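You operate a simulated robot arm through the tools that you are given. There is no shell and no other tool. Be economical: measure what you need, move in short steps, check, and stop when the job is done.

You run a simulated two-armed robot. Do the job below in one go: nothing can be reset, and whatever is moved stays where it is left.

## Task
Shut the open terminal cover, turn its knob to LOCK and seal it in the colour on the work slip.

The check looks at the end state, three seconds after you hand in, the way a careful person would. Anything else that was tipped, shoved, dropped, spilled or broken makes it a failure. A push-on lid holds only when it is set on centred and level and pressed home; a screw cap is set on level and turned clockwise until tight.

## Robot
Two 7-joint arms with fingered hands on one trunk, on a base that drives. Base frame: it is fixed to the floor where the robot stands at the start and does not move with it; the origin is under the middle of the robot, x ahead of it, y to its left, z up; the surface under the hand at the start is at about z = 0.8. Readings come in m, degrees, newtons and seconds.
The left shoulder is at the start at [0.042, 0.163, 1.061], the right one opposite. Places, roughly: black lock knob [0.4, 0.9, 0.9]; blue lock knob [0.5, 0.1, 0.9]; grey lock knob [0.4, 1.2, 0.9]; grey terminal cover [0.5, 0, 0.9]; holder switch [0.5, 0.1, 0.8]; left clamp [0.6, 0.1, 0.9]; right clamp [0.6, 0, 0.9]; white lock knob [0.4, 1, 0.9]. Payload 4 kg a hand.
The TCP of each hand is the grasp point between the finger pads, 0.036 m short of the fingertips. In the tool frame z runs along the fingers and y along their closing line. Largest opening 0.124 m; the body of the gripper starts 0.042 m behind the TCP. The gripper is a hand of 4 fingers: y runs from the thumb to the fingers, the wrist lies at [-0.015, -0.099, -0.189] in the tool frame, and closing takes about 1.5 s.
Orientation is that of the tool frame in the base frame, as [roll, pitch, yaw] about the fixed x, y, z axes, in that order (R = Rz(yaw) Ry(pitch) Rx(roll)). With the fingers straight down and the wrist toward the robot, the tool's x, y and z point along [0, 1, 0], [1, 0, 0] and [0, 0, -1] of the base frame.

## Interface
- The arms move only by the tool play_rows. It takes "left_steps", "right_steps" or both (then of equal length, played together; a hand with none holds still); each is a list of rows, each a list of 7 numbers: the closure, from 0 (fully open) to 1 (shut), then the shift along the tool's x, y, z in units of 25 mm (1.0 is 25 mm), then the turn, a rotation vector about the tool's x, y, z in units of 5 degrees (1.0 is 5 degrees). In form: [[hand, tx, ty, tz, rx, ry, rz], ...]. A call has 1 to 12 rows; each row shifts and turns the commanded pose from where the row before left it, along the tool's axes as they then stand. A call with a number of a shift or a turn outside -1 to 1 is refused whole. A row lasts 0.2 s, in which the tool goes at most 0.05 m and 8.6 degrees; a call with a longer step from one row to the next is refused whole, and so is a gripper value outside its range. Where a pose cannot be reached the arm comes as near as it can. A force on the tool above 40 N (or 10 N above the force at the start of the call, whichever is more), or a blocked arm, ends the call early, and 0.2 s more pass. The fingers move at their own pace (about 0.045 m/s each) and stop on an object; they squeeze with about 31 N. The grip force told is the motor's: it shows also when the fingers shut on nothing. Time passes only in rows, and 0.2 s behind the last, so rows that do not move let the fingers close. It gives the time, the measured TCP pose, the force on the tool (base axes), the opening and the grip force at its end, in the units of the frame above (readings bear some noise), with the torque about the TCP (base axes, N m) and any sound that the robot's microphone picked up, and new pictures: "views" is both (left out), scene, wrist or none (wrist: the cameras of the hands that moved).
- Cameras (640 x 400 px; columns grow to the right, rows downward): "scene" is now at [0.1477, 0.0215, 1.2935]; the picture's right is [0.23, -0.97, -0.04], its down [-0.53, -0.10, -0.84] and it looks along [0.81, 0.22, -0.54] (base axes); focal length 214 px, centre (320, 200). "left" rides on the left gripper at [-0.075, -0.086, -0.123] in its tool frame; the picture's right is [-0.70, -0.34, 0.63], its down [0.64, -0.68, 0.35] and it looks along [0.32, 0.65, 0.69] (tool axes); focal length 275 px, centre (320, 200). "right" rides on the right gripper at [0.075, -0.086, -0.123] in its tool frame; the picture's right is [-0.70, 0.34, -0.63], its down [-0.64, -0.68, 0.35] and it looks along [-0.32, 0.65, 0.69] (tool axes); focal length 275 px, centre (320, 200). There is no depth. A picture from a camera that has moved, and an enlarged one, comes with that camera's place and axes in the base frame and with its lens.
- slide_trunk(by): slides the trunk up (or, below 0, down) by that many m; the arms and the scene camera ride with it, the base frame stays. It gives what a move gives, with no picture.
- roll_base(legs): drives the robot by 1 to 6 legs, each [ahead, left, turn to the left] in m, m and degrees, along the robot's own axes; the way and the turn of a leg run together, so that a leg with both is an arc; at most 1.5 m and 180 degrees a leg. The arms and the cameras ride along, it lands a little off, and it stops where it bumps. It gives what a move gives, and a new picture of the scene camera.
- grasp_type(shape, hand): the hand has 4 fingers and takes this shape, open, in about a second: jaw (thumb against the fingers, like two jaws); tri (thumb and two fingers); tip (a fingertip pinch); poke (one finger out to press); point (the index stretched); flat (the hand flat); cup (the hand cupped); fist (a fist). The gripper value then closes the fingers along that shape, each until it touches; the sizes above hold for jaw. It gives what a move gives, with no picture.
- turn_head(pan, tilt): turns the head with the scene camera to pan (to the left, within 86 degrees either way) and tilt (down, from -29 to 69), counted from straight ahead of the robot. It gives what a move gives, and a new picture of the scene camera.
- inspect(camera, box): a new picture of the part [left, top, right, bottom] of that camera's present view, enlarged. No time passes.
- close_job(): hands the job in; it is judged then, once.

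Work in short steps. Places have to be worked out from the pictures, the camera data and where the tool is seen: move nearer, look again, correct. Check each grasp and each placing, and mend what went wrong. You have 120 turns and 260 pictures in all, those below and enlarged ones among them. Open the grippers and draw the arms clear of the work before you hand the job in, unless the task says otherwise; then end with one line.

The tools are called by a JSON object that holds its "fn" and its "kwargs". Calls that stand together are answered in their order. play_rows: Moves the arms, as the interface text tells. Its arguments: {"type":"object","properties":{"left_steps":{"type":"array","items":{"type":"array","items":{"type":"number"}}},"right_steps":{"type":"array","items":{"type":"array","items":{"type":"number"}}},"views":{"type":"string","enum":["both","scene","wrist","none"]}},"required":[]} The other tools are called the same way: slide_trunk (by) slides the trunk up or down; grasp_type (shape, hand) gives the hand a shape; roll_base (legs) drives the base; turn_head (pan, tilt) turns the head that bears the scene camera; inspect (camera, box) takes an enlarged picture of a part of a camera's view; close_job () hands the job in.

At the start:

```text
time: 0.0
left_eef_pos: [0.715, 0.2051, 1.1893]
left_orientation: [-180.0, 0.0, 90.0]
left_contact_force: [0.0, -0.3, -0.8]
left_ft_torque: [-0.01, 0.01, -0.02]
left_opening: 0.1236
left_finger_force: 0.0
left_shape: jaw
right_eef_pos: [0.6381, -0.3543, 1.1598]
right_orientation: [180.0, 0.0, 90.0]
right_contact_force: [-0.6, 0.2, -0.6]
right_ft_torque: [-0.01, -0.04, -0.01]
right_opening: 0.1239
right_finger_force: 0.0
right_shape: jaw
trunk travel left (down, up): [-0.225, 0.253]
robot x, y, heading: [-0.0005, 0.0017, 0.2]
head pan, tilt: [13.7, 24.0]
```

scene: 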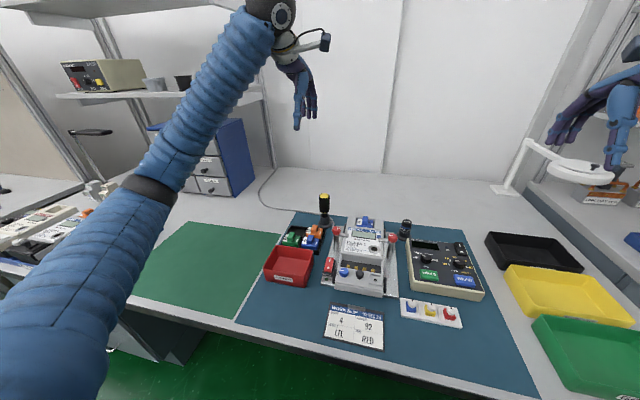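
right: 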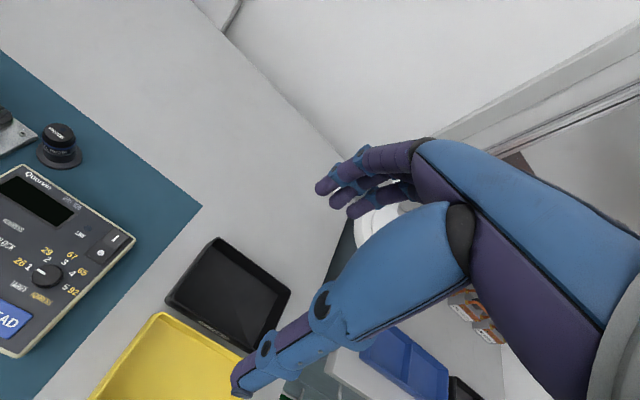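
left: 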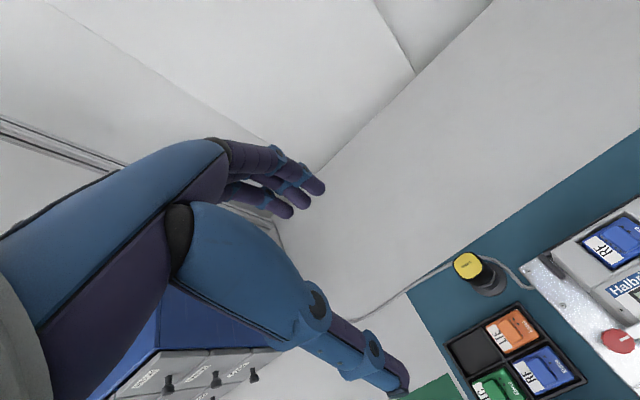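

I start by looking closely at the work slip and the fixture in the scene view.

{"fn": "inspect", "kwargs": {"camera": "scene", "box": [310, 200, 430, 300]}}

{"fn": "inspect", "kwargs": {"camera": "scene", "box": [310, 280, 470, 360]}}

{"fn": "inspect", "kwargs": {"camera": "scene", "box": [0, 160, 160, 260]}}

```text
4.00 times, centred on (370, 250) of scene
camera zoom: at [0.1477, 0.0215, 1.2935], right [0.23, -0.97, -0.04], down [-0.53, -0.1, -0.84], along [0.81, 0.22, -0.54], focal length 858 px, centre (120, 0)
```

zoom: 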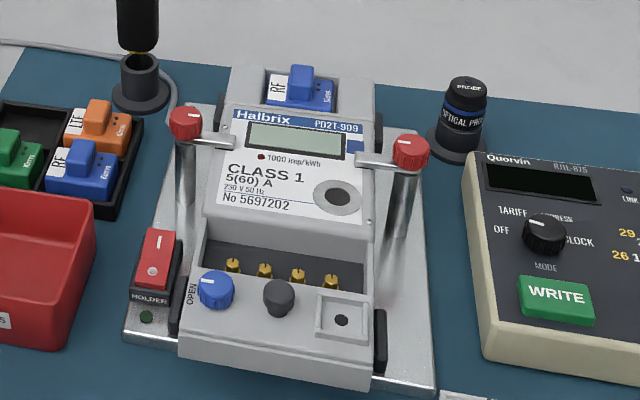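

```text
4.00 times, centred on (390, 320) of scene
camera zoom: at [0.1477, 0.0215, 1.2935], right [0.23, -0.97, -0.04], down [-0.53, -0.1, -0.84], along [0.81, 0.22, -0.54], focal length 858 px, centre (40, -280)
```

zoom: 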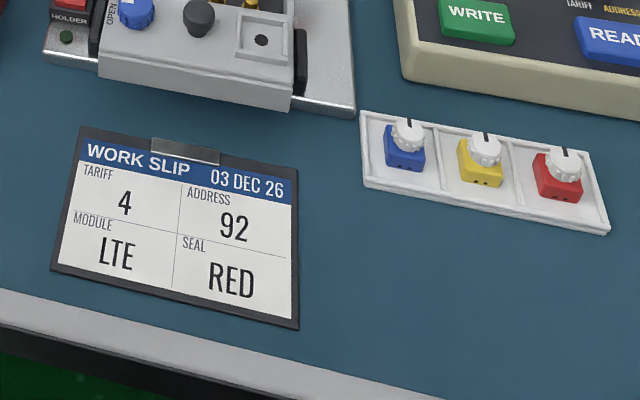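

```text
4.00 times, centred on (80, 210) of scene
camera zoom: at [0.1477, 0.0215, 1.2935], right [0.23, -0.97, -0.04], down [-0.53, -0.1, -0.84], along [0.81, 0.22, -0.54], focal length 858 px, centre (1280, 160)
```

zoom: 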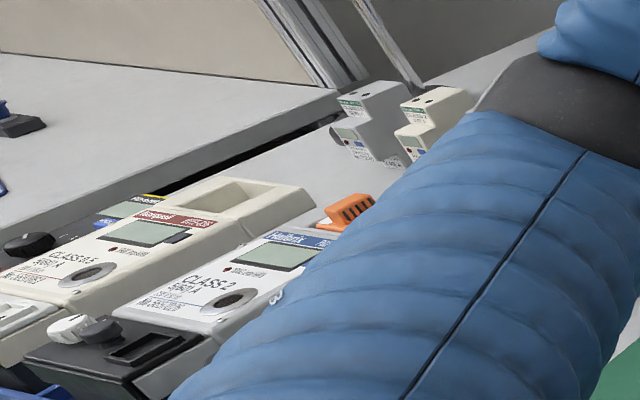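

The slip says seal RED, and the cover on the fixture (blue knob at OPEN) seems drawn away from the terminals. I'll pan to the left bench to see what shut covers look like and centre on the fixture.

{"fn": "turn_head", "kwargs": {"pan": 70, "tilt": 35}}

{"fn": "inspect", "kwargs": {"camera": "left", "box": [440, 200, 640, 400]}}

```text
time: 1.3
left_eef_pos: [0.7151, 0.2039, 1.1901]
left_orientation: [180.0, 0.0, 90.0]
left_contact_force: [-1.0, -0.4, 0.8]
left_ft_torque: [-0.04, -0.02, 0.01]
left_opening: 0.1238
left_finger_force: 0.0
left_shape: jaw
right_eef_pos: [0.6372, -0.3553, 1.1587]
right_orientation: [-180.0, 0.0, 90.1]
right_contact_force: [0.0, -0.5, 0.1]
right_ft_torque: [0.01, 0.0, -0.03]
right_opening: 0.1236
right_finger_force: 0.0
right_shape: jaw
trunk travel left (down, up): [-0.225, 0.253]
robot x, y, heading: [0.003, 0.0018, -0.1]
head pan, tilt: [70.0, 35.0]
camera scene: at [0.0862, 0.0824, 1.2856], right [0.93, -0.34, -0.14], down [-0.32, -0.54, -0.78], along [0.19, 0.77, -0.61], focal length 214 px, centre (320, 200)
```

scene: 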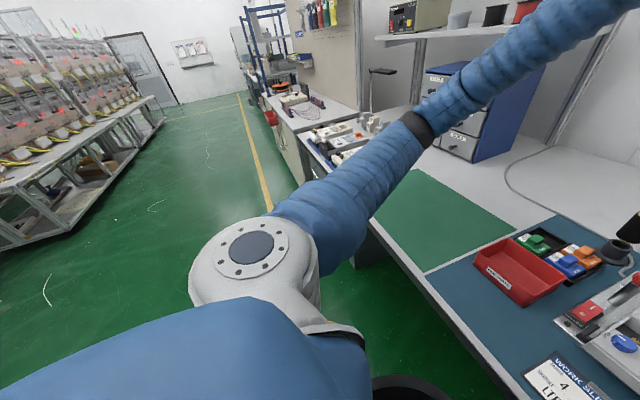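

```text
2.00 times, centred on (540, 300) of left
camera zoom: at [0.6291, 0.13, 1.3121], right [-0.34, -0.7, -0.63], down [-0.68, 0.64, -0.35], along [0.65, 0.32, -0.69], focal length 551 px, centre (-120, 0)
```

zoom: 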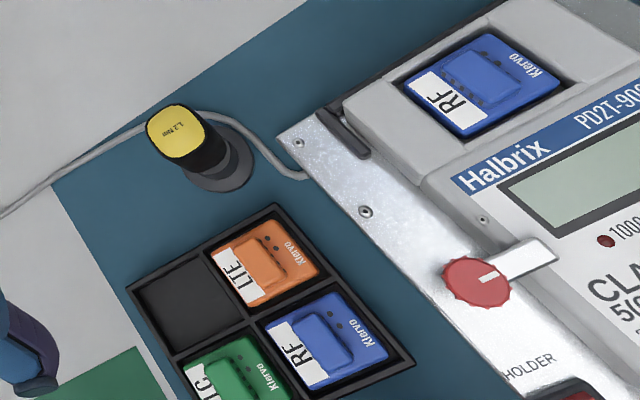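

{"fn": "inspect", "kwargs": {"camera": "scene", "box": [290, 100, 410, 175]}}

{"fn": "turn_head", "kwargs": {"pan": 0, "tilt": 50}}

```text
5.33 times, centred on (350, 138) of scene
camera zoom: at [0.0862, 0.0824, 1.2856], right [0.93, -0.34, -0.14], down [-0.32, -0.54, -0.78], along [0.19, 0.77, -0.61], focal length 1144 px, centre (160, 533)
```

zoom: 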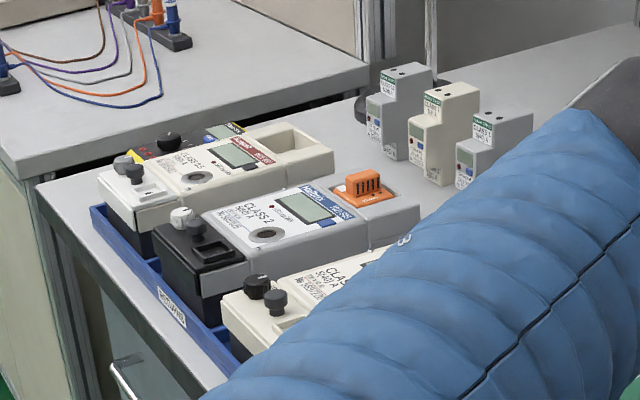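

```text
time: 2.7
left_eef_pos: [0.7155, 0.2045, 1.1895]
left_orientation: [-180.0, 0.0, 90.1]
left_contact_force: [-1.2, -0.1, 0.7]
left_ft_torque: [0.0, 0.0, -0.04]
left_opening: 0.1239
left_finger_force: 0.0
left_shape: jaw
right_eef_pos: [0.6377, -0.3551, 1.1595]
right_orientation: [-179.9, 0.0, 90.1]
right_contact_force: [-0.6, -0.5, 1.0]
right_ft_torque: [0.01, -0.02, -0.02]
right_opening: 0.1239
right_finger_force: 0.1
right_shape: jaw
trunk travel left (down, up): [-0.225, 0.253]
robot x, y, heading: [-0.0014, 0.0014, -0.2]
head pan, tilt: [0.0, 50.0]
camera scene: at [0.1292, -0.0003, 1.2569], right [0.0, -1.0, 0.0], down [-0.86, 0.0, -0.52], along [0.52, 0.0, -0.86], focal length 214 px, centre (320, 200)
```

scene: 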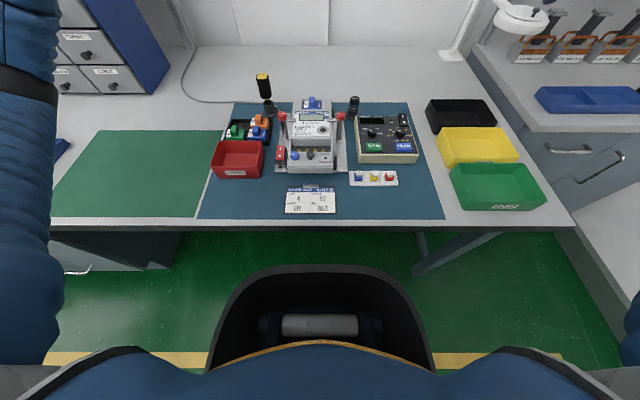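

Now zoom this straight-down view to measure cover, knob and seals.

{"fn": "inspect", "kwargs": {"camera": "scene", "box": [270, 90, 350, 180]}}

{"fn": "inspect", "kwargs": {"camera": "scene", "box": [344, 165, 404, 190]}}

```text
4.44 times, centred on (310, 135) of scene
camera zoom: at [0.1292, -0.0003, 1.2569], right [0.0, -1.0, 0.0], down [-0.86, 0.0, -0.52], along [0.52, 0.0, -0.86], focal length 953 px, centre (364, 489)
```

zoom: 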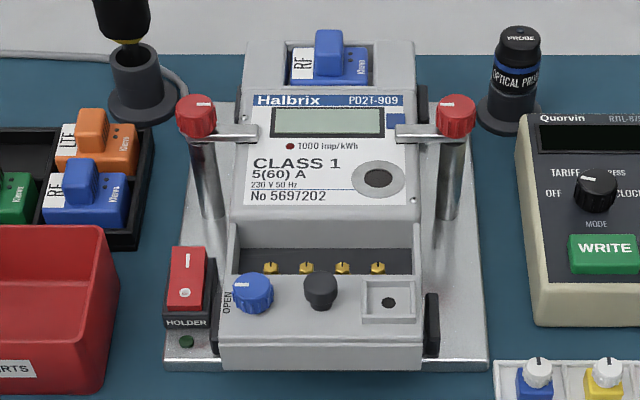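

```text
10.67 times, centred on (374, 178) of scene
camera zoom: at [0.1292, -0.0003, 1.2569], right [0.0, -1.0, 0.0], down [-0.86, 0.0, -0.52], along [0.52, 0.0, -0.86], focal length 2288 px, centre (-256, 440)
```

zoom: 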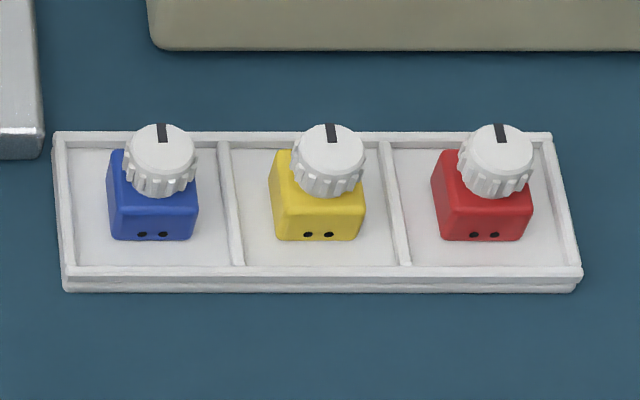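

Seals are about 22 mm cubes with 16 mm knobs, red at ≈(0.46,-0.176). The work is too close for a downward hand, so I back up and shift left so that the right arm can work in its sector.

{"fn": "roll_base", "kwargs": {"legs": [[-0.22, 0, 0], [0, 0.13, 0]]}}

```text
time: 5.2
left_eef_pos: [0.4953, 0.3357, 1.1893]
left_orientation: [-180.0, 0.2, 90.0]
left_contact_force: [0.5, 0.6, -0.4]
left_ft_torque: [-0.01, 0.0, 0.01]
left_opening: 0.1237
left_finger_force: 0.0
left_shape: jaw
right_eef_pos: [0.4161, -0.2229, 1.1599]
right_orientation: [180.0, 0.1, 90.0]
right_contact_force: [0.2, 0.0, 0.1]
right_ft_torque: [-0.06, 0.04, 0.01]
right_opening: 0.1239
right_finger_force: 0.0
right_shape: jaw
trunk travel left (down, up): [-0.225, 0.253]
robot x, y, heading: [-0.2192, 0.1284, -0.2]
head pan, tilt: [0.0, 50.0]
camera scene: at [-0.0905, 0.1316, 1.2569], right [0.0, -1.0, 0.0], down [-0.86, 0.0, -0.52], along [0.52, 0.0, -0.86], focal length 214 px, centre (320, 200)
```

scene: 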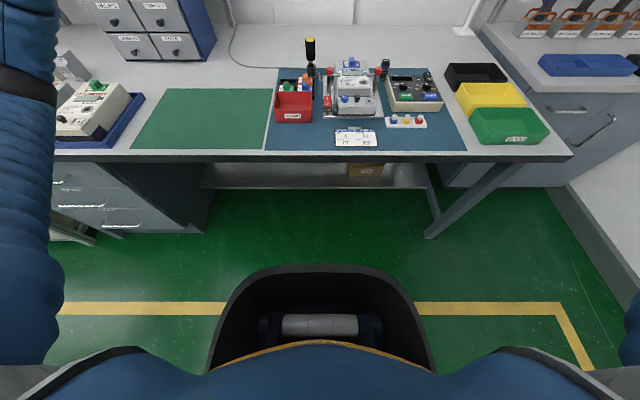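

The fixture should be near the left edge of the right wrist view; I'll zoom in there and in the scene view.

{"fn": "inspect", "kwargs": {"camera": "right", "box": [0, 60, 200, 240]}}

{"fn": "inspect", "kwargs": {"camera": "scene", "box": [315, 75, 435, 150]}}

```text
2.22 times, centred on (100, 150) of right
camera zoom: at [0.3297, -0.1471, 1.2824], right [0.34, -0.7, 0.63], down [-0.68, -0.64, -0.34], along [0.65, -0.32, -0.69], focal length 612 px, centre (809, 311)
```

zoom: 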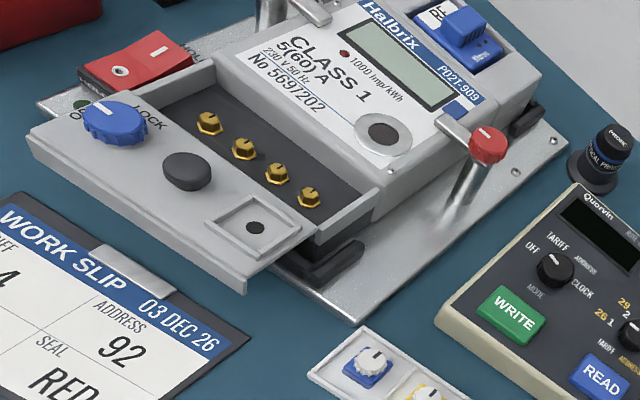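

```text
5.33 times, centred on (375, 112) of scene
camera zoom: at [-0.0905, 0.1316, 1.2569], right [0.0, -1.0, 0.0], down [-0.86, 0.0, -0.52], along [0.52, 0.0, -0.86], focal length 1144 px, centre (27, 667)
```

zoom: 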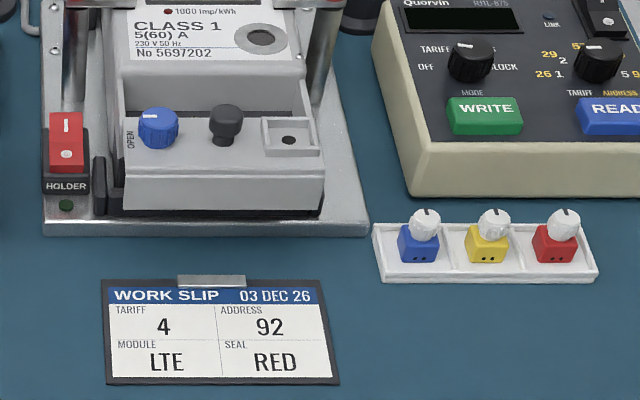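

Triangulated: blue knob top ≈(0.477,0.062,0.883), black handle top ≈(0.477,0.025,0.887), seal recess ≈(0.478,-0.011,0.870); LOCK lies behind the knob, OPEN left, so the turn is 90° clockwise. The cover slides ahead along its rails. I set the right hand to a fingertip pinch and look at it.

{"fn": "grasp_type", "kwargs": {"shape": "tip", "hand": "right"}}

{"fn": "turn_head", "kwargs": {"pan": -10, "tilt": 30}}

{"fn": "play_rows", "kwargs": {"right_steps": [[0, 0, 0, 0, 0, 0, 0]], "views": "wrist"}}

```text
time: 6.1
left_eef_pos: [0.4961, 0.3345, 1.1887]
left_orientation: [-180.0, 0.0, 90.0]
left_contact_force: [-0.2, -0.1, 0.7]
left_ft_torque: [0.01, -0.02, -0.01]
left_opening: 0.1236
left_finger_force: 0.0
left_shape: jaw
right_eef_pos: [0.4177, -0.2256, 1.16]
right_orientation: [180.0, 0.0, 90.0]
right_contact_force: [-0.5, -0.9, -0.6]
right_ft_torque: [-0.01, 0.01, -0.04]
right_opening: 0.1237
right_finger_force: 0.2
right_shape: tip
trunk travel left (down, up): [-0.225, 0.253]
robot x, y, heading: [-0.2202, 0.1311, -0.3]
head pan, tilt: [0.0, 50.0]
```

```text
time: 7.0
left_eef_pos: [0.4957, 0.3331, 1.1891]
left_orientation: [-180.0, 0.0, 90.1]
left_contact_force: [-0.3, -0.4, 0.1]
left_ft_torque: [0.0, 0.0, 0.03]
left_opening: 0.1238
left_finger_force: 0.0
left_shape: jaw
right_eef_pos: [0.4179, -0.2254, 1.1599]
right_orientation: [-179.9, 0.1, 89.9]
right_contact_force: [-1.2, -0.7, -0.3]
right_ft_torque: [-0.01, 0.01, -0.03]
right_opening: 0.1237
right_finger_force: 0.1
right_shape: tip
trunk travel left (down, up): [-0.225, 0.253]
robot x, y, heading: [-0.2183, 0.1297, -0.2]
head pan, tilt: [-10.0, 30.0]
camera scene: at [-0.074, 0.1138, 1.2842], right [-0.17, -0.98, 0.03], down [-0.62, 0.09, -0.78], along [0.77, -0.15, -0.63], focal length 214 px, centre (320, 200)
```

scene: 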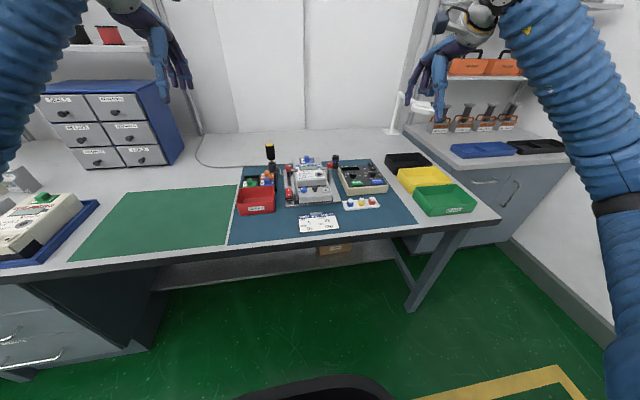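

```text
time: 7.4
left_eef_pos: [0.4953, 0.3348, 1.1899]
left_orientation: [179.9, -0.1, 89.9]
left_contact_force: [0.8, 0.0, 0.7]
left_ft_torque: [0.03, -0.01, -0.01]
left_opening: 0.1239
left_finger_force: 0.0
left_shape: jaw
right_eef_pos: [0.417, -0.2247, 1.1592]
right_orientation: [180.0, 0.0, 89.9]
right_contact_force: [-0.4, -0.6, -0.6]
right_ft_torque: [-0.01, 0.0, -0.04]
right_opening: 0.1237
right_finger_force: 0.1
right_shape: tip
trunk travel left (down, up): [-0.225, 0.253]
robot x, y, heading: [-0.218, 0.1289, -0.1]
head pan, tilt: [-10.0, 30.0]
camera right: at [0.3298, -0.1492, 1.2819], right [0.34, -0.7, 0.63], down [-0.68, -0.64, -0.35], along [0.65, -0.32, -0.69], focal length 275 px, centre (320, 200)
```

right: 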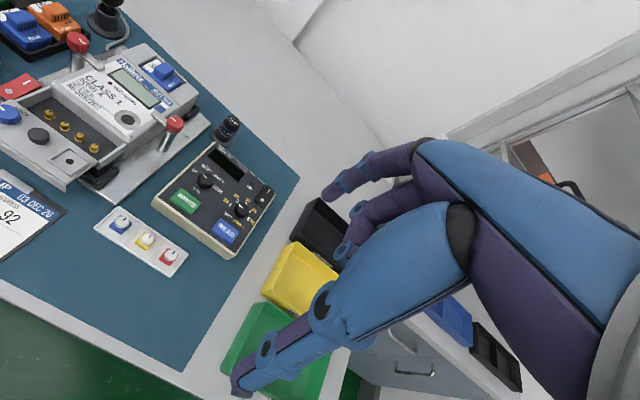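

I close the pinch partly in the air to see where the tips meet.

{"fn": "play_rows", "kwargs": {"right_steps": [[0.8, 0, 0, 0, 0, 0, 0], [0.8, 0, 0, 0, 0, 0, 0], [0.8, 0, 0, 0, 0, 0, 0], [0.8, 0, 0, 0, 0, 0, 0], [0.8, 0, 0, 0, 0, 0, 0], [0.8, 0, 0, 0, 0, 0, 0], [0.8, 0, 0, 0, 0, 0, 0], [0.8, 0, 0, 0, 0, 0, 0]], "views": "both"}}

{"fn": "inspect", "kwargs": {"camera": "scene", "box": [395, 0, 525, 130]}}

```text
time: 9.2
left_eef_pos: [0.4963, 0.3338, 1.1897]
left_orientation: [179.9, -0.1, 90.0]
left_contact_force: [-0.4, 0.0, -0.3]
left_ft_torque: [0.0, 0.03, 0.01]
left_opening: 0.1236
left_finger_force: 0.1
left_shape: jaw
right_eef_pos: [0.4163, -0.2259, 1.1599]
right_orientation: [-179.9, 0.0, 89.9]
right_contact_force: [0.4, -0.3, -0.4]
right_ft_torque: [0.01, 0.01, -0.01]
right_opening: 0.0274
right_finger_force: 0.1
right_shape: tip
trunk travel left (down, up): [-0.225, 0.253]
robot x, y, heading: [-0.2206, 0.1311, -0.2]
head pan, tilt: [-10.0, 30.0]
camera scene: at [-0.074, 0.1137, 1.2842], right [-0.17, -0.98, 0.03], down [-0.62, 0.09, -0.78], along [0.77, -0.15, -0.62], focal length 214 px, centre (320, 200)
camera right: at [0.3298, -0.1492, 1.2819], right [0.34, -0.7, 0.63], down [-0.68, -0.64, -0.35], along [0.65, -0.32, -0.69], focal length 275 px, centre (320, 200)
```

scene: 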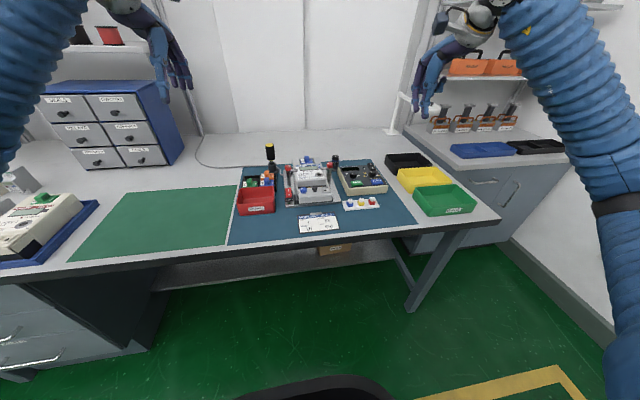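
right: 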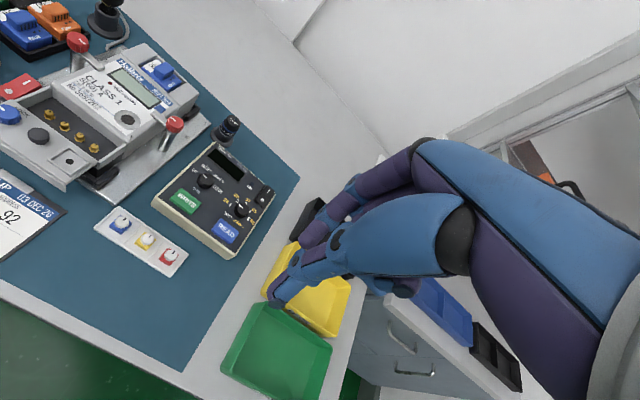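

```text
3.08 times, centred on (460, 65) of scene
camera zoom: at [-0.074, 0.1137, 1.2842], right [-0.17, -0.98, 0.03], down [-0.62, 0.09, -0.78], along [0.77, -0.15, -0.62], focal length 660 px, centre (-111, 615)
```

zoom: 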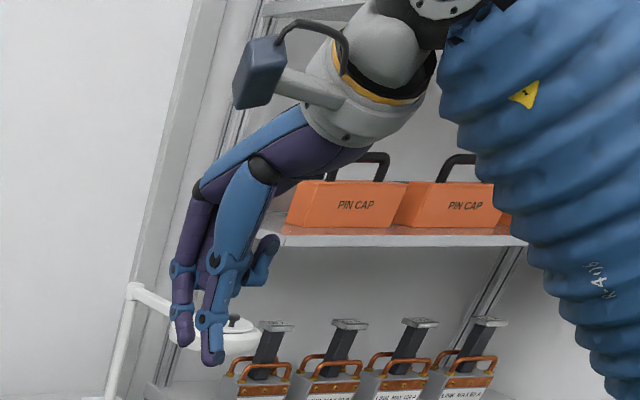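

The pinch tips sit ~0.03 below the TCP as expected. I'll shut the pinch and bring it in front of the cover (x≈0.39, y≈0.02), to then push the front face ahead.

{"fn": "play_rows", "kwargs": {"right_steps": [[1, 0.98, -0.1, 0.64, 0, 0, 0], [1, 0.98, -0.1, 0.64, 0, 0, 0], [1, 0.98, -0.1, 0.64, 0, 0, 0], [1, 0.98, -0.1, 0.64, 0, 0, 0], [1, 0.98, -0.1, 0.64, 0, 0, 0], [1, 0.98, -0.1, 0.64, 0, 0, 0], [1, 0.98, -0.1, 0.64, 0, 0, 0], [1, 0.98, -0.1, 0.64, 0, 0, 0], [1, 0.98, -0.1, 0.64, 0, 0, 0], [1, 0.98, -0.1, 0.64, 0, 0, 0]]}}

```text
time: 11.4
left_eef_pos: [0.4967, 0.3348, 1.1881]
left_orientation: [-180.0, 0.1, 90.0]
left_contact_force: [-0.9, -0.6, 0.2]
left_ft_torque: [0.0, -0.01, 0.03]
left_opening: 0.1239
left_finger_force: 0.1
left_shape: jaw
right_eef_pos: [0.3948, 0.0201, 1.0006]
right_orientation: [-179.9, 0.0, 89.9]
right_contact_force: [-0.1, -1.0, -0.5]
right_ft_torque: [0.02, 0.02, -0.02]
right_opening: 0.0
right_finger_force: 30.6
right_shape: tip
trunk travel left (down, up): [-0.225, 0.253]
robot x, y, heading: [-0.2237, 0.1294, -0.2]
head pan, tilt: [-10.0, 30.0]
camera scene: at [-0.0737, 0.1143, 1.2842], right [-0.17, -0.98, 0.03], down [-0.62, 0.09, -0.78], along [0.77, -0.15, -0.62], focal length 214 px, centre (320, 200)
camera right: at [0.3059, 0.0956, 1.122], right [0.34, -0.7, 0.63], down [-0.68, -0.64, -0.35], along [0.65, -0.32, -0.69], focal length 275 px, centre (320, 200)
```

scene: 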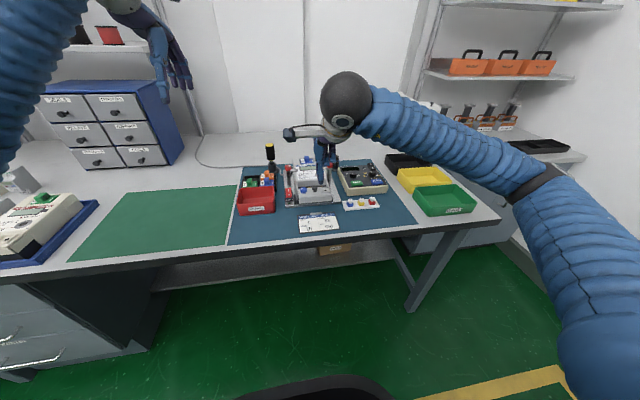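
right: 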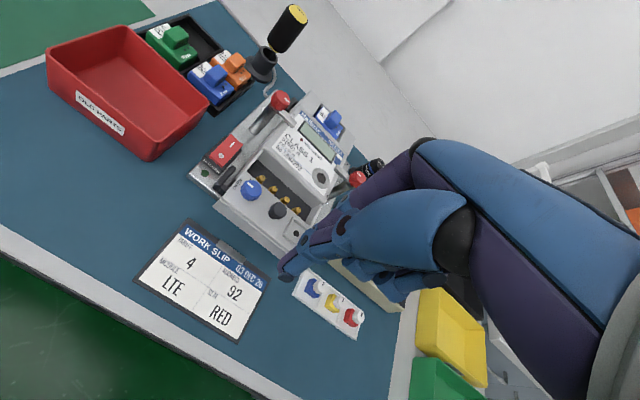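

Now down in front of the cover to TCP z≈0.892, staying at x≈0.40.

{"fn": "play_rows", "kwargs": {"right_steps": [[1, 0, 0, 0.9, 0, 0, 0], [1, 0, 0, 0.9, 0, 0, 0], [1, 0, 0, 0.9, 0, 0, 0], [1, 0, 0, 0.9, 0, 0, 0], [1, 0, 0, 0.74, 0, 0, 0]], "views": "wrist"}}

{"fn": "inspect", "kwargs": {"camera": "scene", "box": [270, 140, 350, 230]}}

```text
time: 12.6
left_eef_pos: [0.4956, 0.3346, 1.1886]
left_orientation: [179.9, 0.1, 89.9]
left_contact_force: [0.1, 0.0, -0.1]
left_ft_torque: [0.02, -0.01, 0.02]
left_opening: 0.1237
left_finger_force: 0.0
left_shape: jaw
right_eef_pos: [0.3935, 0.0177, 0.8904]
right_orientation: [-180.0, 0.0, 90.0]
right_contact_force: [-0.1, -1.1, 0.0]
right_ft_torque: [0.02, 0.01, 0.01]
right_opening: 0.0001
right_finger_force: 30.8
right_shape: tip
trunk travel left (down, up): [-0.225, 0.253]
robot x, y, heading: [-0.2211, 0.1286, -0.1]
head pan, tilt: [-10.0, 30.0]
camera right: at [0.3053, 0.0955, 1.0129], right [0.34, -0.7, 0.63], down [-0.68, -0.64, -0.35], along [0.65, -0.32, -0.69], focal length 275 px, centre (320, 200)
```

right: 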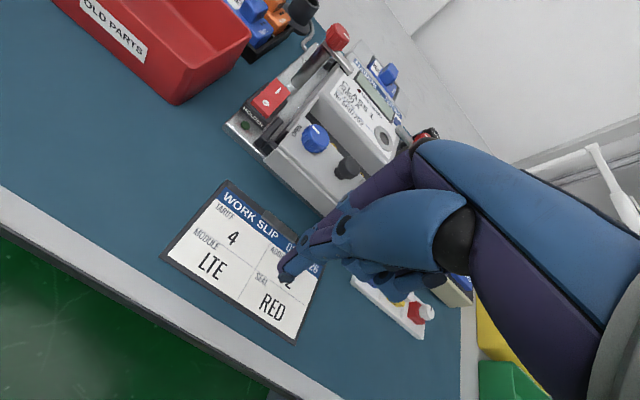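

```text
4.44 times, centred on (310, 185) of scene
camera zoom: at [-0.0738, 0.1138, 1.2842], right [-0.17, -0.98, 0.03], down [-0.62, 0.09, -0.78], along [0.77, -0.15, -0.62], focal length 953 px, centre (364, 267)
```

zoom: 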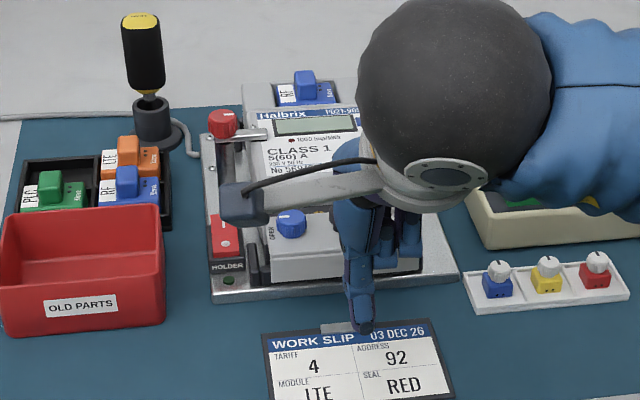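

The tips are in front of the cover, above the slip. I advance in x until contact, then keep pushing gently.

{"fn": "play_rows", "kwargs": {"right_steps": [[1, 0, 0.8, 0, 0, 0, 0], [1, 0, 0.6, 0, 0, 0, 0], [1, 0, 0.3, 0, 0, 0, 0], [1, 0, 0.3, 0, 0, 0, 0], [1, 0, 0.3, 0, 0, 0, 0], [1, 0, 0.3, 0, 0, 0, 0]], "views": "wrist"}}

{"fn": "inspect", "kwargs": {"camera": "scene", "box": [270, 140, 350, 230]}}

```text
time: 14.0
left_eef_pos: [0.4957, 0.3325, 1.1888]
left_orientation: [180.0, 0.0, 90.1]
left_contact_force: [-0.3, -0.2, -0.4]
left_ft_torque: [-0.02, 0.04, 0.01]
left_opening: 0.1237
left_finger_force: 0.0
left_shape: jaw
right_eef_pos: [0.4577, 0.0193, 0.8906]
right_orientation: [180.0, 0.0, 90.0]
right_contact_force: [-0.7, -0.2, 1.1]
right_ft_torque: [0.02, 0.01, 0.05]
right_opening: 0.0
right_finger_force: 31.0
right_shape: tip
trunk travel left (down, up): [-0.225, 0.253]
robot x, y, heading: [-0.2183, 0.1306, 0.1]
head pan, tilt: [-10.0, 30.0]
camera right: at [0.3701, 0.0955, 1.0134], right [0.34, -0.7, 0.63], down [-0.68, -0.64, -0.35], along [0.65, -0.32, -0.69], focal length 275 px, centre (320, 200)
```

right: 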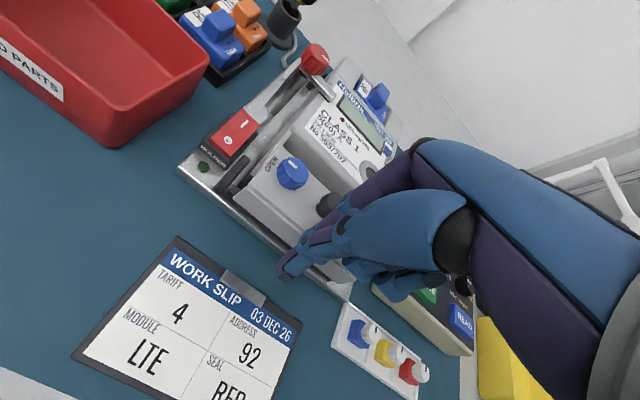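

```text
4.44 times, centred on (310, 185) of scene
camera zoom: at [-0.074, 0.1138, 1.2842], right [-0.17, -0.98, 0.03], down [-0.62, 0.09, -0.78], along [0.77, -0.15, -0.62], focal length 953 px, centre (364, 267)
```

zoom: 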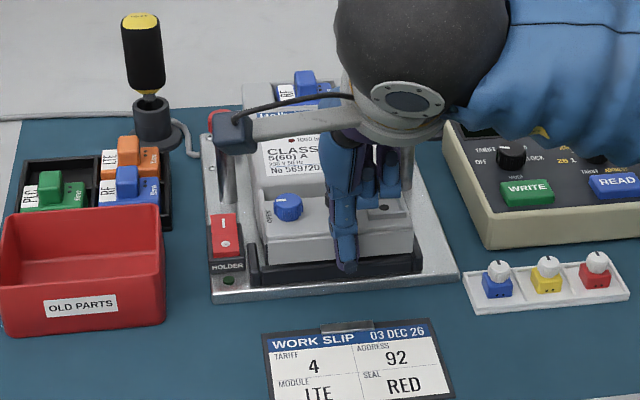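

The cover slides with almost no force (it has moved ~2 cm, the terminals are nearly hidden). Push further in small steps until it stops.

{"fn": "play_rows", "kwargs": {"right_steps": [[1, 0, 0.25, 0, 0, 0, 0], [1, 0, 0.25, 0, 0, 0, 0], [1, 0, 0.25, 0, 0, 0, 0], [1, 0, 0.25, 0, 0, 0, 0]], "views": "wrist"}}

{"fn": "inspect", "kwargs": {"camera": "scene", "box": [270, 140, 350, 230]}}

```text
time: 15.0
left_eef_pos: [0.4957, 0.334, 1.1899]
left_orientation: [-179.9, 0.0, 89.9]
left_contact_force: [0.9, -0.1, -0.3]
left_ft_torque: [0.02, 0.02, 0.02]
left_opening: 0.1237
left_finger_force: 0.1
left_shape: jaw
right_eef_pos: [0.4822, 0.0189, 0.8924]
right_orientation: [-180.0, 0.1, 89.9]
right_contact_force: [-2.2, -0.7, 0.7]
right_ft_torque: [-0.01, 0.05, 0.01]
right_opening: 0.0
right_finger_force: 30.5
right_shape: tip
trunk travel left (down, up): [-0.225, 0.253]
robot x, y, heading: [-0.2215, 0.1289, -0.2]
head pan, tilt: [-10.0, 30.0]
camera right: at [0.394, 0.0956, 1.0138], right [0.34, -0.7, 0.63], down [-0.68, -0.64, -0.35], along [0.65, -0.32, -0.69], focal length 275 px, centre (320, 200)
```

right: 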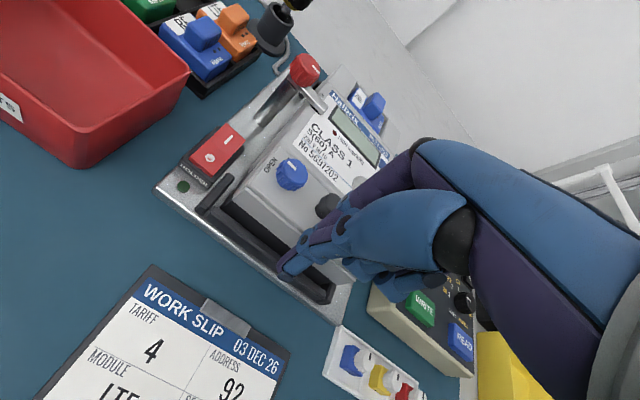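

```text
4.44 times, centred on (310, 185) of scene
camera zoom: at [-0.0745, 0.1138, 1.2843], right [-0.17, -0.98, 0.03], down [-0.62, 0.09, -0.78], along [0.77, -0.15, -0.62], focal length 953 px, centre (364, 267)
```

zoom: 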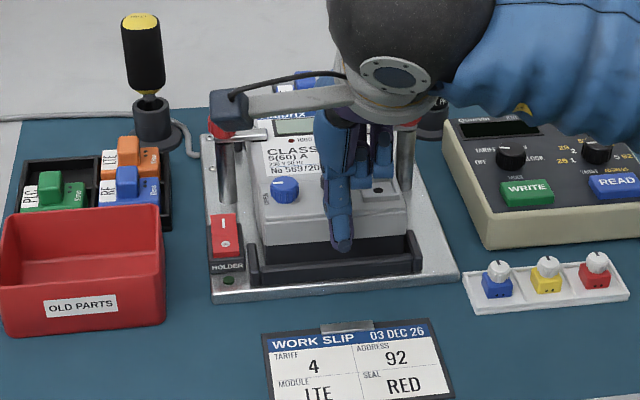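

Still sliding freely; continue until force builds.

{"fn": "play_rows", "kwargs": {"right_steps": [[1, 0, 0.2, 0, 0, 0, 0], [1, 0, 0.2, 0, 0, 0, 0], [1, 0, 0.2, 0, 0, 0, 0], [1, 0, 0.2, 0, 0, 0, 0]], "views": "wrist"}}

{"fn": "inspect", "kwargs": {"camera": "scene", "box": [270, 140, 350, 230]}}

```text
time: 16.0
left_eef_pos: [0.4934, 0.3343, 1.1911]
left_orientation: [179.9, 0.0, 90.0]
left_contact_force: [0.6, 0.1, 0.5]
left_ft_torque: [-0.03, 0.0, 0.0]
left_opening: 0.1235
left_finger_force: 0.0
left_shape: jaw
right_eef_pos: [0.4987, 0.0191, 0.8927]
right_orientation: [179.9, 0.0, 89.9]
right_contact_force: [-31.9, -3.4, 6.3]
right_ft_torque: [0.02, 0.7, 0.39]
right_opening: 0.0001
right_finger_force: 30.8
right_shape: tip
trunk travel left (down, up): [-0.225, 0.253]
robot x, y, heading: [-0.2185, 0.1328, -0.1]
head pan, tilt: [-10.0, 30.0]
camera right: at [0.4118, 0.0956, 1.0148], right [0.34, -0.7, 0.63], down [-0.68, -0.65, -0.35], along [0.65, -0.32, -0.69], focal length 275 px, centre (320, 200)
```

right: 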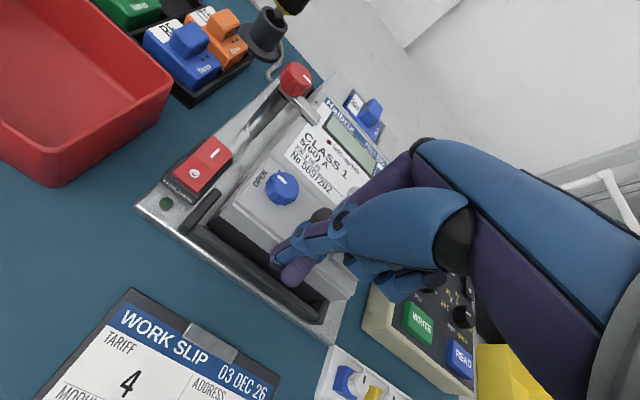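

```text
4.44 times, centred on (310, 185) of scene
camera zoom: at [-0.0768, 0.1136, 1.2846], right [-0.17, -0.98, 0.03], down [-0.62, 0.09, -0.78], along [0.77, -0.15, -0.62], focal length 953 px, centre (364, 267)
```

zoom: 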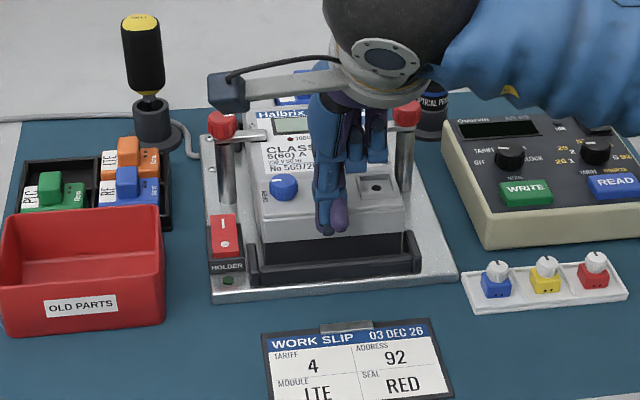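

31.9 N built up: it has stopped. I back off and lift away to see whether the cover is really home.

{"fn": "play_rows", "kwargs": {"right_steps": [[1, 0, -0.5, 0, 0, 0, 0], [1, 0, -1, 0, 0, 0, 0], [1, 0, -1, 0, 0, 0, 0], [1, 0, -1, 0, 0, 0, 0], [1, 0, 0, -1, 0, 0, 0], [1, -1, 0, -1, 0, 0, 0], [1, -1, 0, -1, 0, 0, 0], [1, -1, 0, -1, 0, 0, 0], [1, -1, 0, -1, 0, 0, 0]], "views": "wrist"}}

{"fn": "inspect", "kwargs": {"camera": "scene", "box": [270, 140, 350, 230]}}

{"fn": "inspect", "kwargs": {"camera": "right", "box": [100, 40, 300, 240]}}

```text
time: 18.0
left_eef_pos: [0.4951, 0.3349, 1.1889]
left_orientation: [179.9, 0.0, 90.1]
left_contact_force: [-0.1, 0.3, -0.4]
left_ft_torque: [-0.01, 0.02, 0.0]
left_opening: 0.1239
left_finger_force: 0.1
left_shape: jaw
right_eef_pos: [0.4152, -0.08, 1.018]
right_orientation: [-180.0, 0.0, 90.0]
right_contact_force: [-0.9, 0.0, -0.3]
right_ft_torque: [-0.03, 0.02, 0.0]
right_opening: 0.0002
right_finger_force: 31.3
right_shape: tip
trunk travel left (down, up): [-0.225, 0.253]
robot x, y, heading: [-0.2185, 0.1302, -0.1]
head pan, tilt: [-10.0, 30.0]
camera right: at [0.327, -0.0045, 1.1394], right [0.34, -0.7, 0.63], down [-0.68, -0.64, -0.35], along [0.65, -0.32, -0.69], focal length 275 px, centre (320, 200)
```

right: 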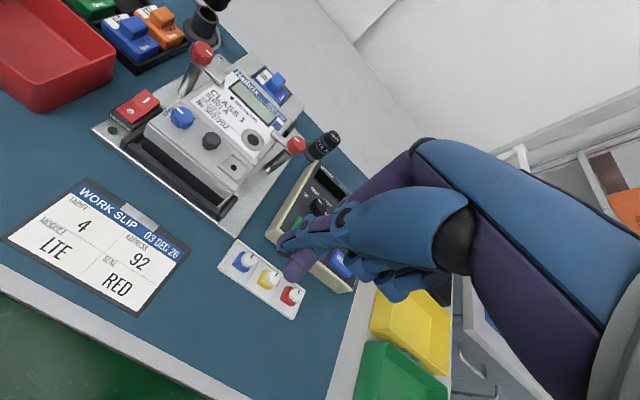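

```text
4.44 times, centred on (310, 185) of scene
camera zoom: at [-0.0744, 0.1137, 1.2843], right [-0.17, -0.98, 0.03], down [-0.62, 0.09, -0.78], along [0.77, -0.15, -0.62], focal length 953 px, centre (364, 267)
```

zoom: 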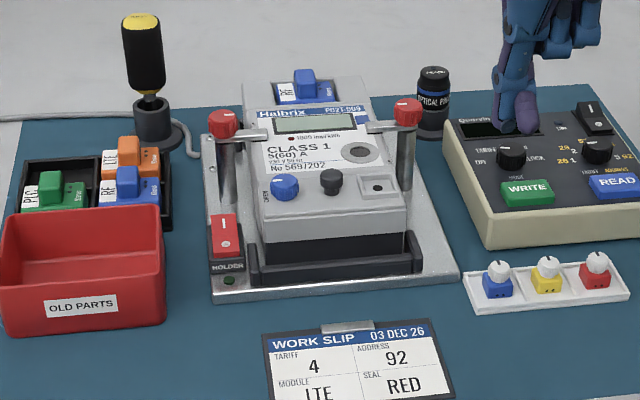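

```text
2.00 times, centred on (200, 140) of right
camera zoom: at [0.327, -0.0045, 1.1394], right [0.34, -0.7, 0.63], down [-0.68, -0.64, -0.35], along [0.65, -0.32, -0.69], focal length 551 px, centre (560, 320)
```

zoom: 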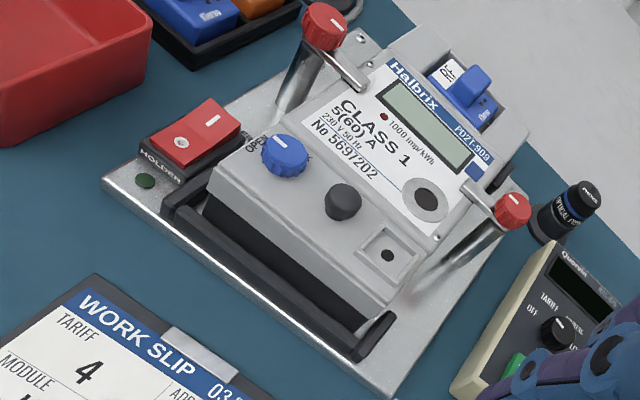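

The cover is now flush against the meter body: knob ≈(0.524,0.060), handle ≈(0.522,0.024), recess hole ≈(0.524,-0.012). I zoom to check the gap between knob and the step of the meter face, and where the knob points.

{"fn": "inspect", "kwargs": {"camera": "right", "box": [150, 90, 230, 140]}}

{"fn": "inspect", "kwargs": {"camera": "scene", "box": [287, 170, 327, 195]}}

{"fn": "inspect", "kwargs": {"camera": "right", "box": [210, 230, 310, 330]}}

```text
8.00 times, centred on (190, 115) of right
camera zoom: at [0.327, -0.0045, 1.1394], right [0.34, -0.7, 0.63], down [-0.68, -0.64, -0.35], along [0.65, -0.32, -0.69], focal length 2202 px, centre (1360, 880)
```

zoom: 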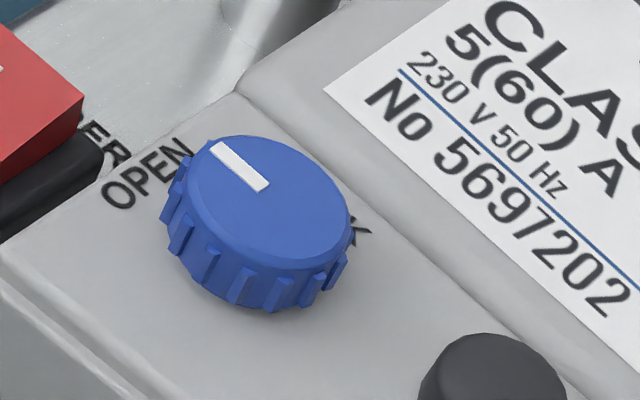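

```text
16.00 times, centred on (307, 182) of scene
camera zoom: at [-0.0744, 0.1137, 1.2843], right [-0.17, -0.98, 0.03], down [-0.62, 0.09, -0.78], along [0.77, -0.15, -0.62], focal length 3432 px, centre (528, 480)
```

zoom: 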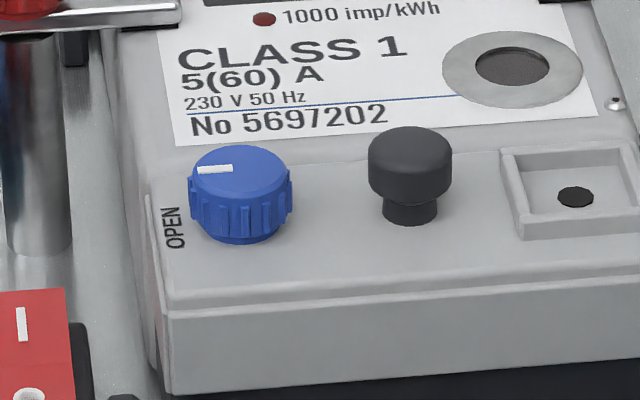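

```text
4.00 times, centred on (260, 280) of right
camera zoom: at [0.327, -0.0045, 1.1394], right [0.34, -0.7, 0.63], down [-0.68, -0.64, -0.35], along [0.65, -0.32, -0.69], focal length 1101 px, centre (560, -120)
```

zoom: 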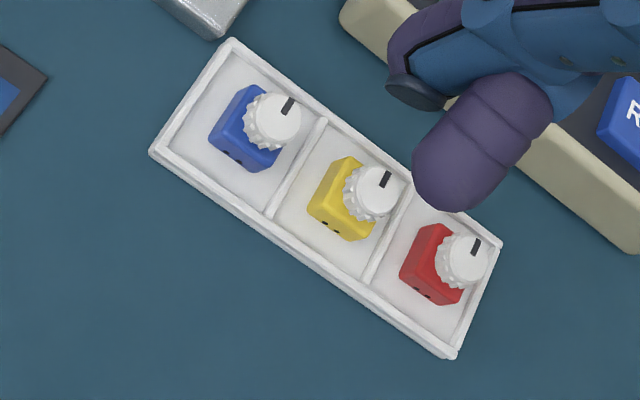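

The knob points at OPEN (+y); LOCK is at +x. I open the pinch to ~37 mm, move above the knob and turn the wrist to -45° so a 90° clockwise turn is symmetric.

{"fn": "play_rows", "kwargs": {"right_steps": [[0.7, 0.927, 0.733, 0, 0, 0, 0], [0.7, 0.927, 0.733, 0, 0, 0, 0], [0.7, 0.927, 0.733, 0, 0, 0, 0], [0.7, 0.927, 0.733, 0, 0, 0, 0], [0.7, 0.927, 0.733, 0, 0, 0, 0], [0.7, 0.927, 0.733, 0, 0, 0, 0]], "views": "none"}}

{"fn": "play_rows", "kwargs": {"right_steps": [[0.7, 0, 0, 0, 0, 0, -1], [0.7, 0, 0, 0, 0, 0, -1], [0.7, 0, 0, 0, 0, 0, -1], [0.7, 0, 0, 0, 0, 0, -1], [0.7, 0, 0, 0, 0, 0, -1], [0.7, 0, 0, 0, 0, 0, -1], [0.7, 0, 0, 0, 0, 0, -1], [0.7, 0, 0, 0, 0, 0, -1], [0.7, 0, 0, 0, 0, 0, -1]], "views": "both"}}

{"fn": "inspect", "kwargs": {"camera": "scene", "box": [270, 120, 350, 210]}}

```text
time: 19.4
left_eef_pos: [0.4957, 0.3344, 1.1884]
left_orientation: [180.0, -0.1, 90.0]
left_contact_force: [0.5, -0.3, 0.1]
left_ft_torque: [-0.03, 0.02, -0.02]
left_opening: 0.1234
left_finger_force: 0.1
left_shape: jaw
right_eef_pos: [0.525, 0.0588, 1.0153]
right_orientation: [-180.0, 0.0, 89.9]
right_contact_force: [-0.1, -0.3, -0.2]
right_ft_torque: [-0.01, -0.02, -0.01]
right_opening: 0.0354
right_finger_force: 0.0
right_shape: tip
trunk travel left (down, up): [-0.225, 0.253]
robot x, y, heading: [-0.2225, 0.1282, -0.0]
head pan, tilt: [-10.0, 30.0]
```

```text
time: 21.4
left_eef_pos: [0.496, 0.3348, 1.1894]
left_orientation: [180.0, 0.0, 90.0]
left_contact_force: [-0.1, 0.5, -0.1]
left_ft_torque: [0.0, 0.0, 0.0]
left_opening: 0.1236
left_finger_force: 0.2
left_shape: jaw
right_eef_pos: [0.5249, 0.0589, 1.0158]
right_orientation: [-179.9, -0.1, 134.9]
right_contact_force: [-0.2, 0.1, 0.2]
right_ft_torque: [-0.01, 0.0, 0.01]
right_opening: 0.0353
right_finger_force: 0.0
right_shape: tip
trunk travel left (down, up): [-0.225, 0.253]
robot x, y, heading: [-0.2182, 0.1291, -0.1]
head pan, tilt: [-10.0, 30.0]
camera scene: at [-0.0738, 0.1138, 1.2842], right [-0.17, -0.98, 0.03], down [-0.62, 0.09, -0.78], along [0.77, -0.15, -0.62], focal length 214 px, centre (320, 200)
camera right: at [0.4094, 0.0522, 1.138], right [0.73, -0.25, 0.63], down [-0.03, -0.94, -0.35], along [0.68, 0.24, -0.69], focal length 275 px, centre (320, 200)
```

scene: 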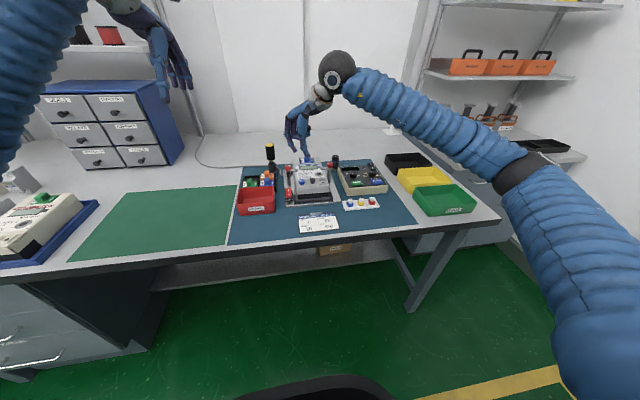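
right: 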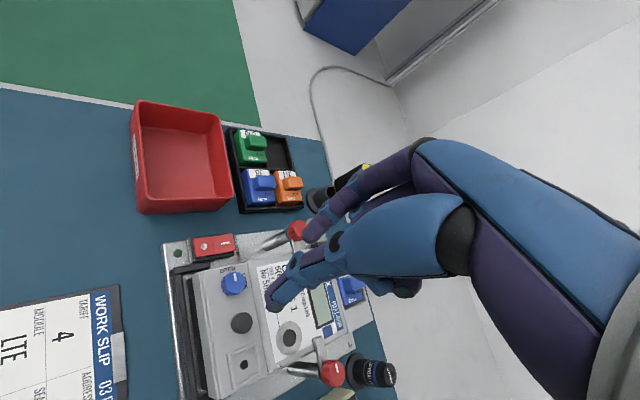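

```text
4.44 times, centred on (310, 165) of scene
camera zoom: at [-0.0738, 0.1138, 1.2842], right [-0.17, -0.98, 0.03], down [-0.62, 0.09, -0.78], along [0.77, -0.15, -0.62], focal length 953 px, centre (364, 356)
```

zoom: 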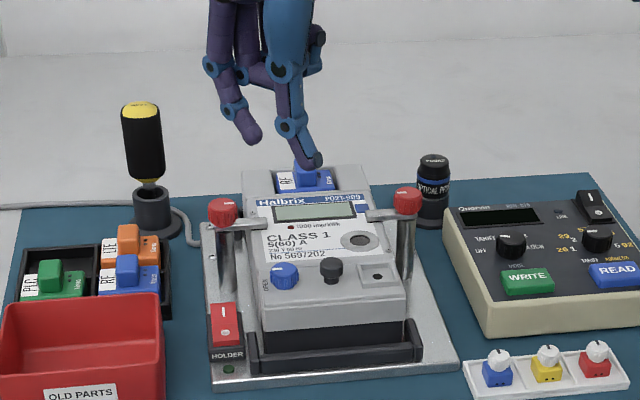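

Midpoint of the tips ≈(0.526,0.059), right over the knob. Descend to TCP z≈0.93 and check alignment.

{"fn": "play_rows", "kwargs": {"right_steps": [[0.7, 0, 0, 0.85, 0, 0, 0], [0.7, 0, 0, 0.85, 0, 0, 0], [0.7, 0, 0, 0.85, 0, 0, 0], [0.7, 0, 0, 0.85, 0, 0, 0]], "views": "none"}}

{"fn": "inspect", "kwargs": {"camera": "scene", "box": [287, 160, 337, 195]}}

{"fn": "inspect", "kwargs": {"camera": "right", "box": [180, 180, 380, 360]}}

```text
time: 22.4
left_eef_pos: [0.4963, 0.333, 1.1891]
left_orientation: [180.0, -0.1, 90.0]
left_contact_force: [-1.1, -0.3, -0.5]
left_ft_torque: [-0.01, 0.02, -0.02]
left_opening: 0.1237
left_finger_force: 0.1
left_shape: jaw
right_eef_pos: [0.5253, 0.058, 0.9313]
right_orientation: [180.0, -0.1, 134.9]
right_contact_force: [-0.3, 0.2, 1.2]
right_ft_torque: [0.0, 0.01, 0.01]
right_opening: 0.0352
right_finger_force: 0.0
right_shape: tip
trunk travel left (down, up): [-0.225, 0.253]
robot x, y, heading: [-0.2193, 0.1304, -0.2]
head pan, tilt: [-10.0, 30.0]
```

```text
11.43 times, centred on (312, 178) of scene
camera zoom: at [-0.0737, 0.1137, 1.2841], right [-0.17, -0.98, 0.03], down [-0.62, 0.09, -0.78], along [0.77, -0.15, -0.63], focal length 2451 px, centre (411, 457)
```

zoom: 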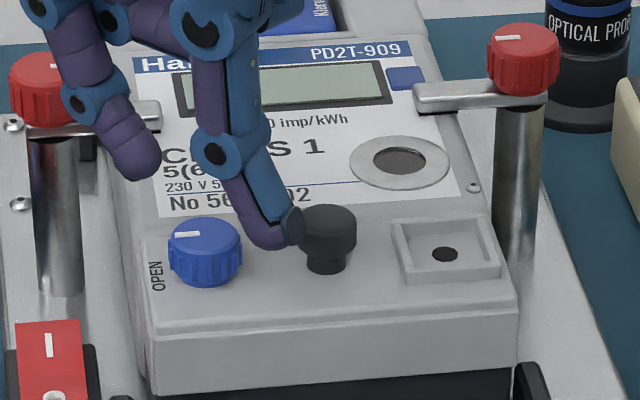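

```text
2.22 times, centred on (280, 270) of right
camera zoom: at [0.4095, 0.0521, 1.0533], right [0.73, -0.26, 0.63], down [-0.03, -0.94, -0.35], along [0.68, 0.24, -0.69], focal length 612 px, centre (409, 44)
```

zoom: 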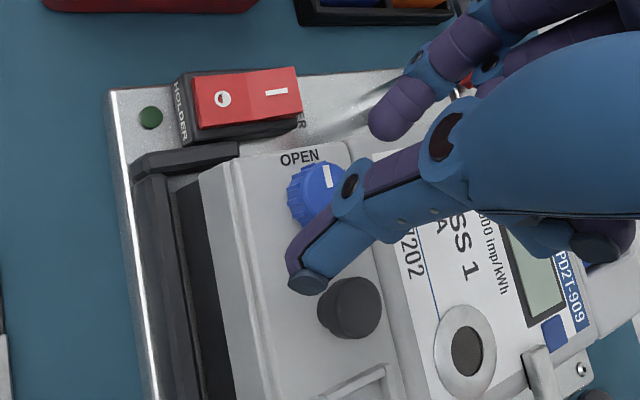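

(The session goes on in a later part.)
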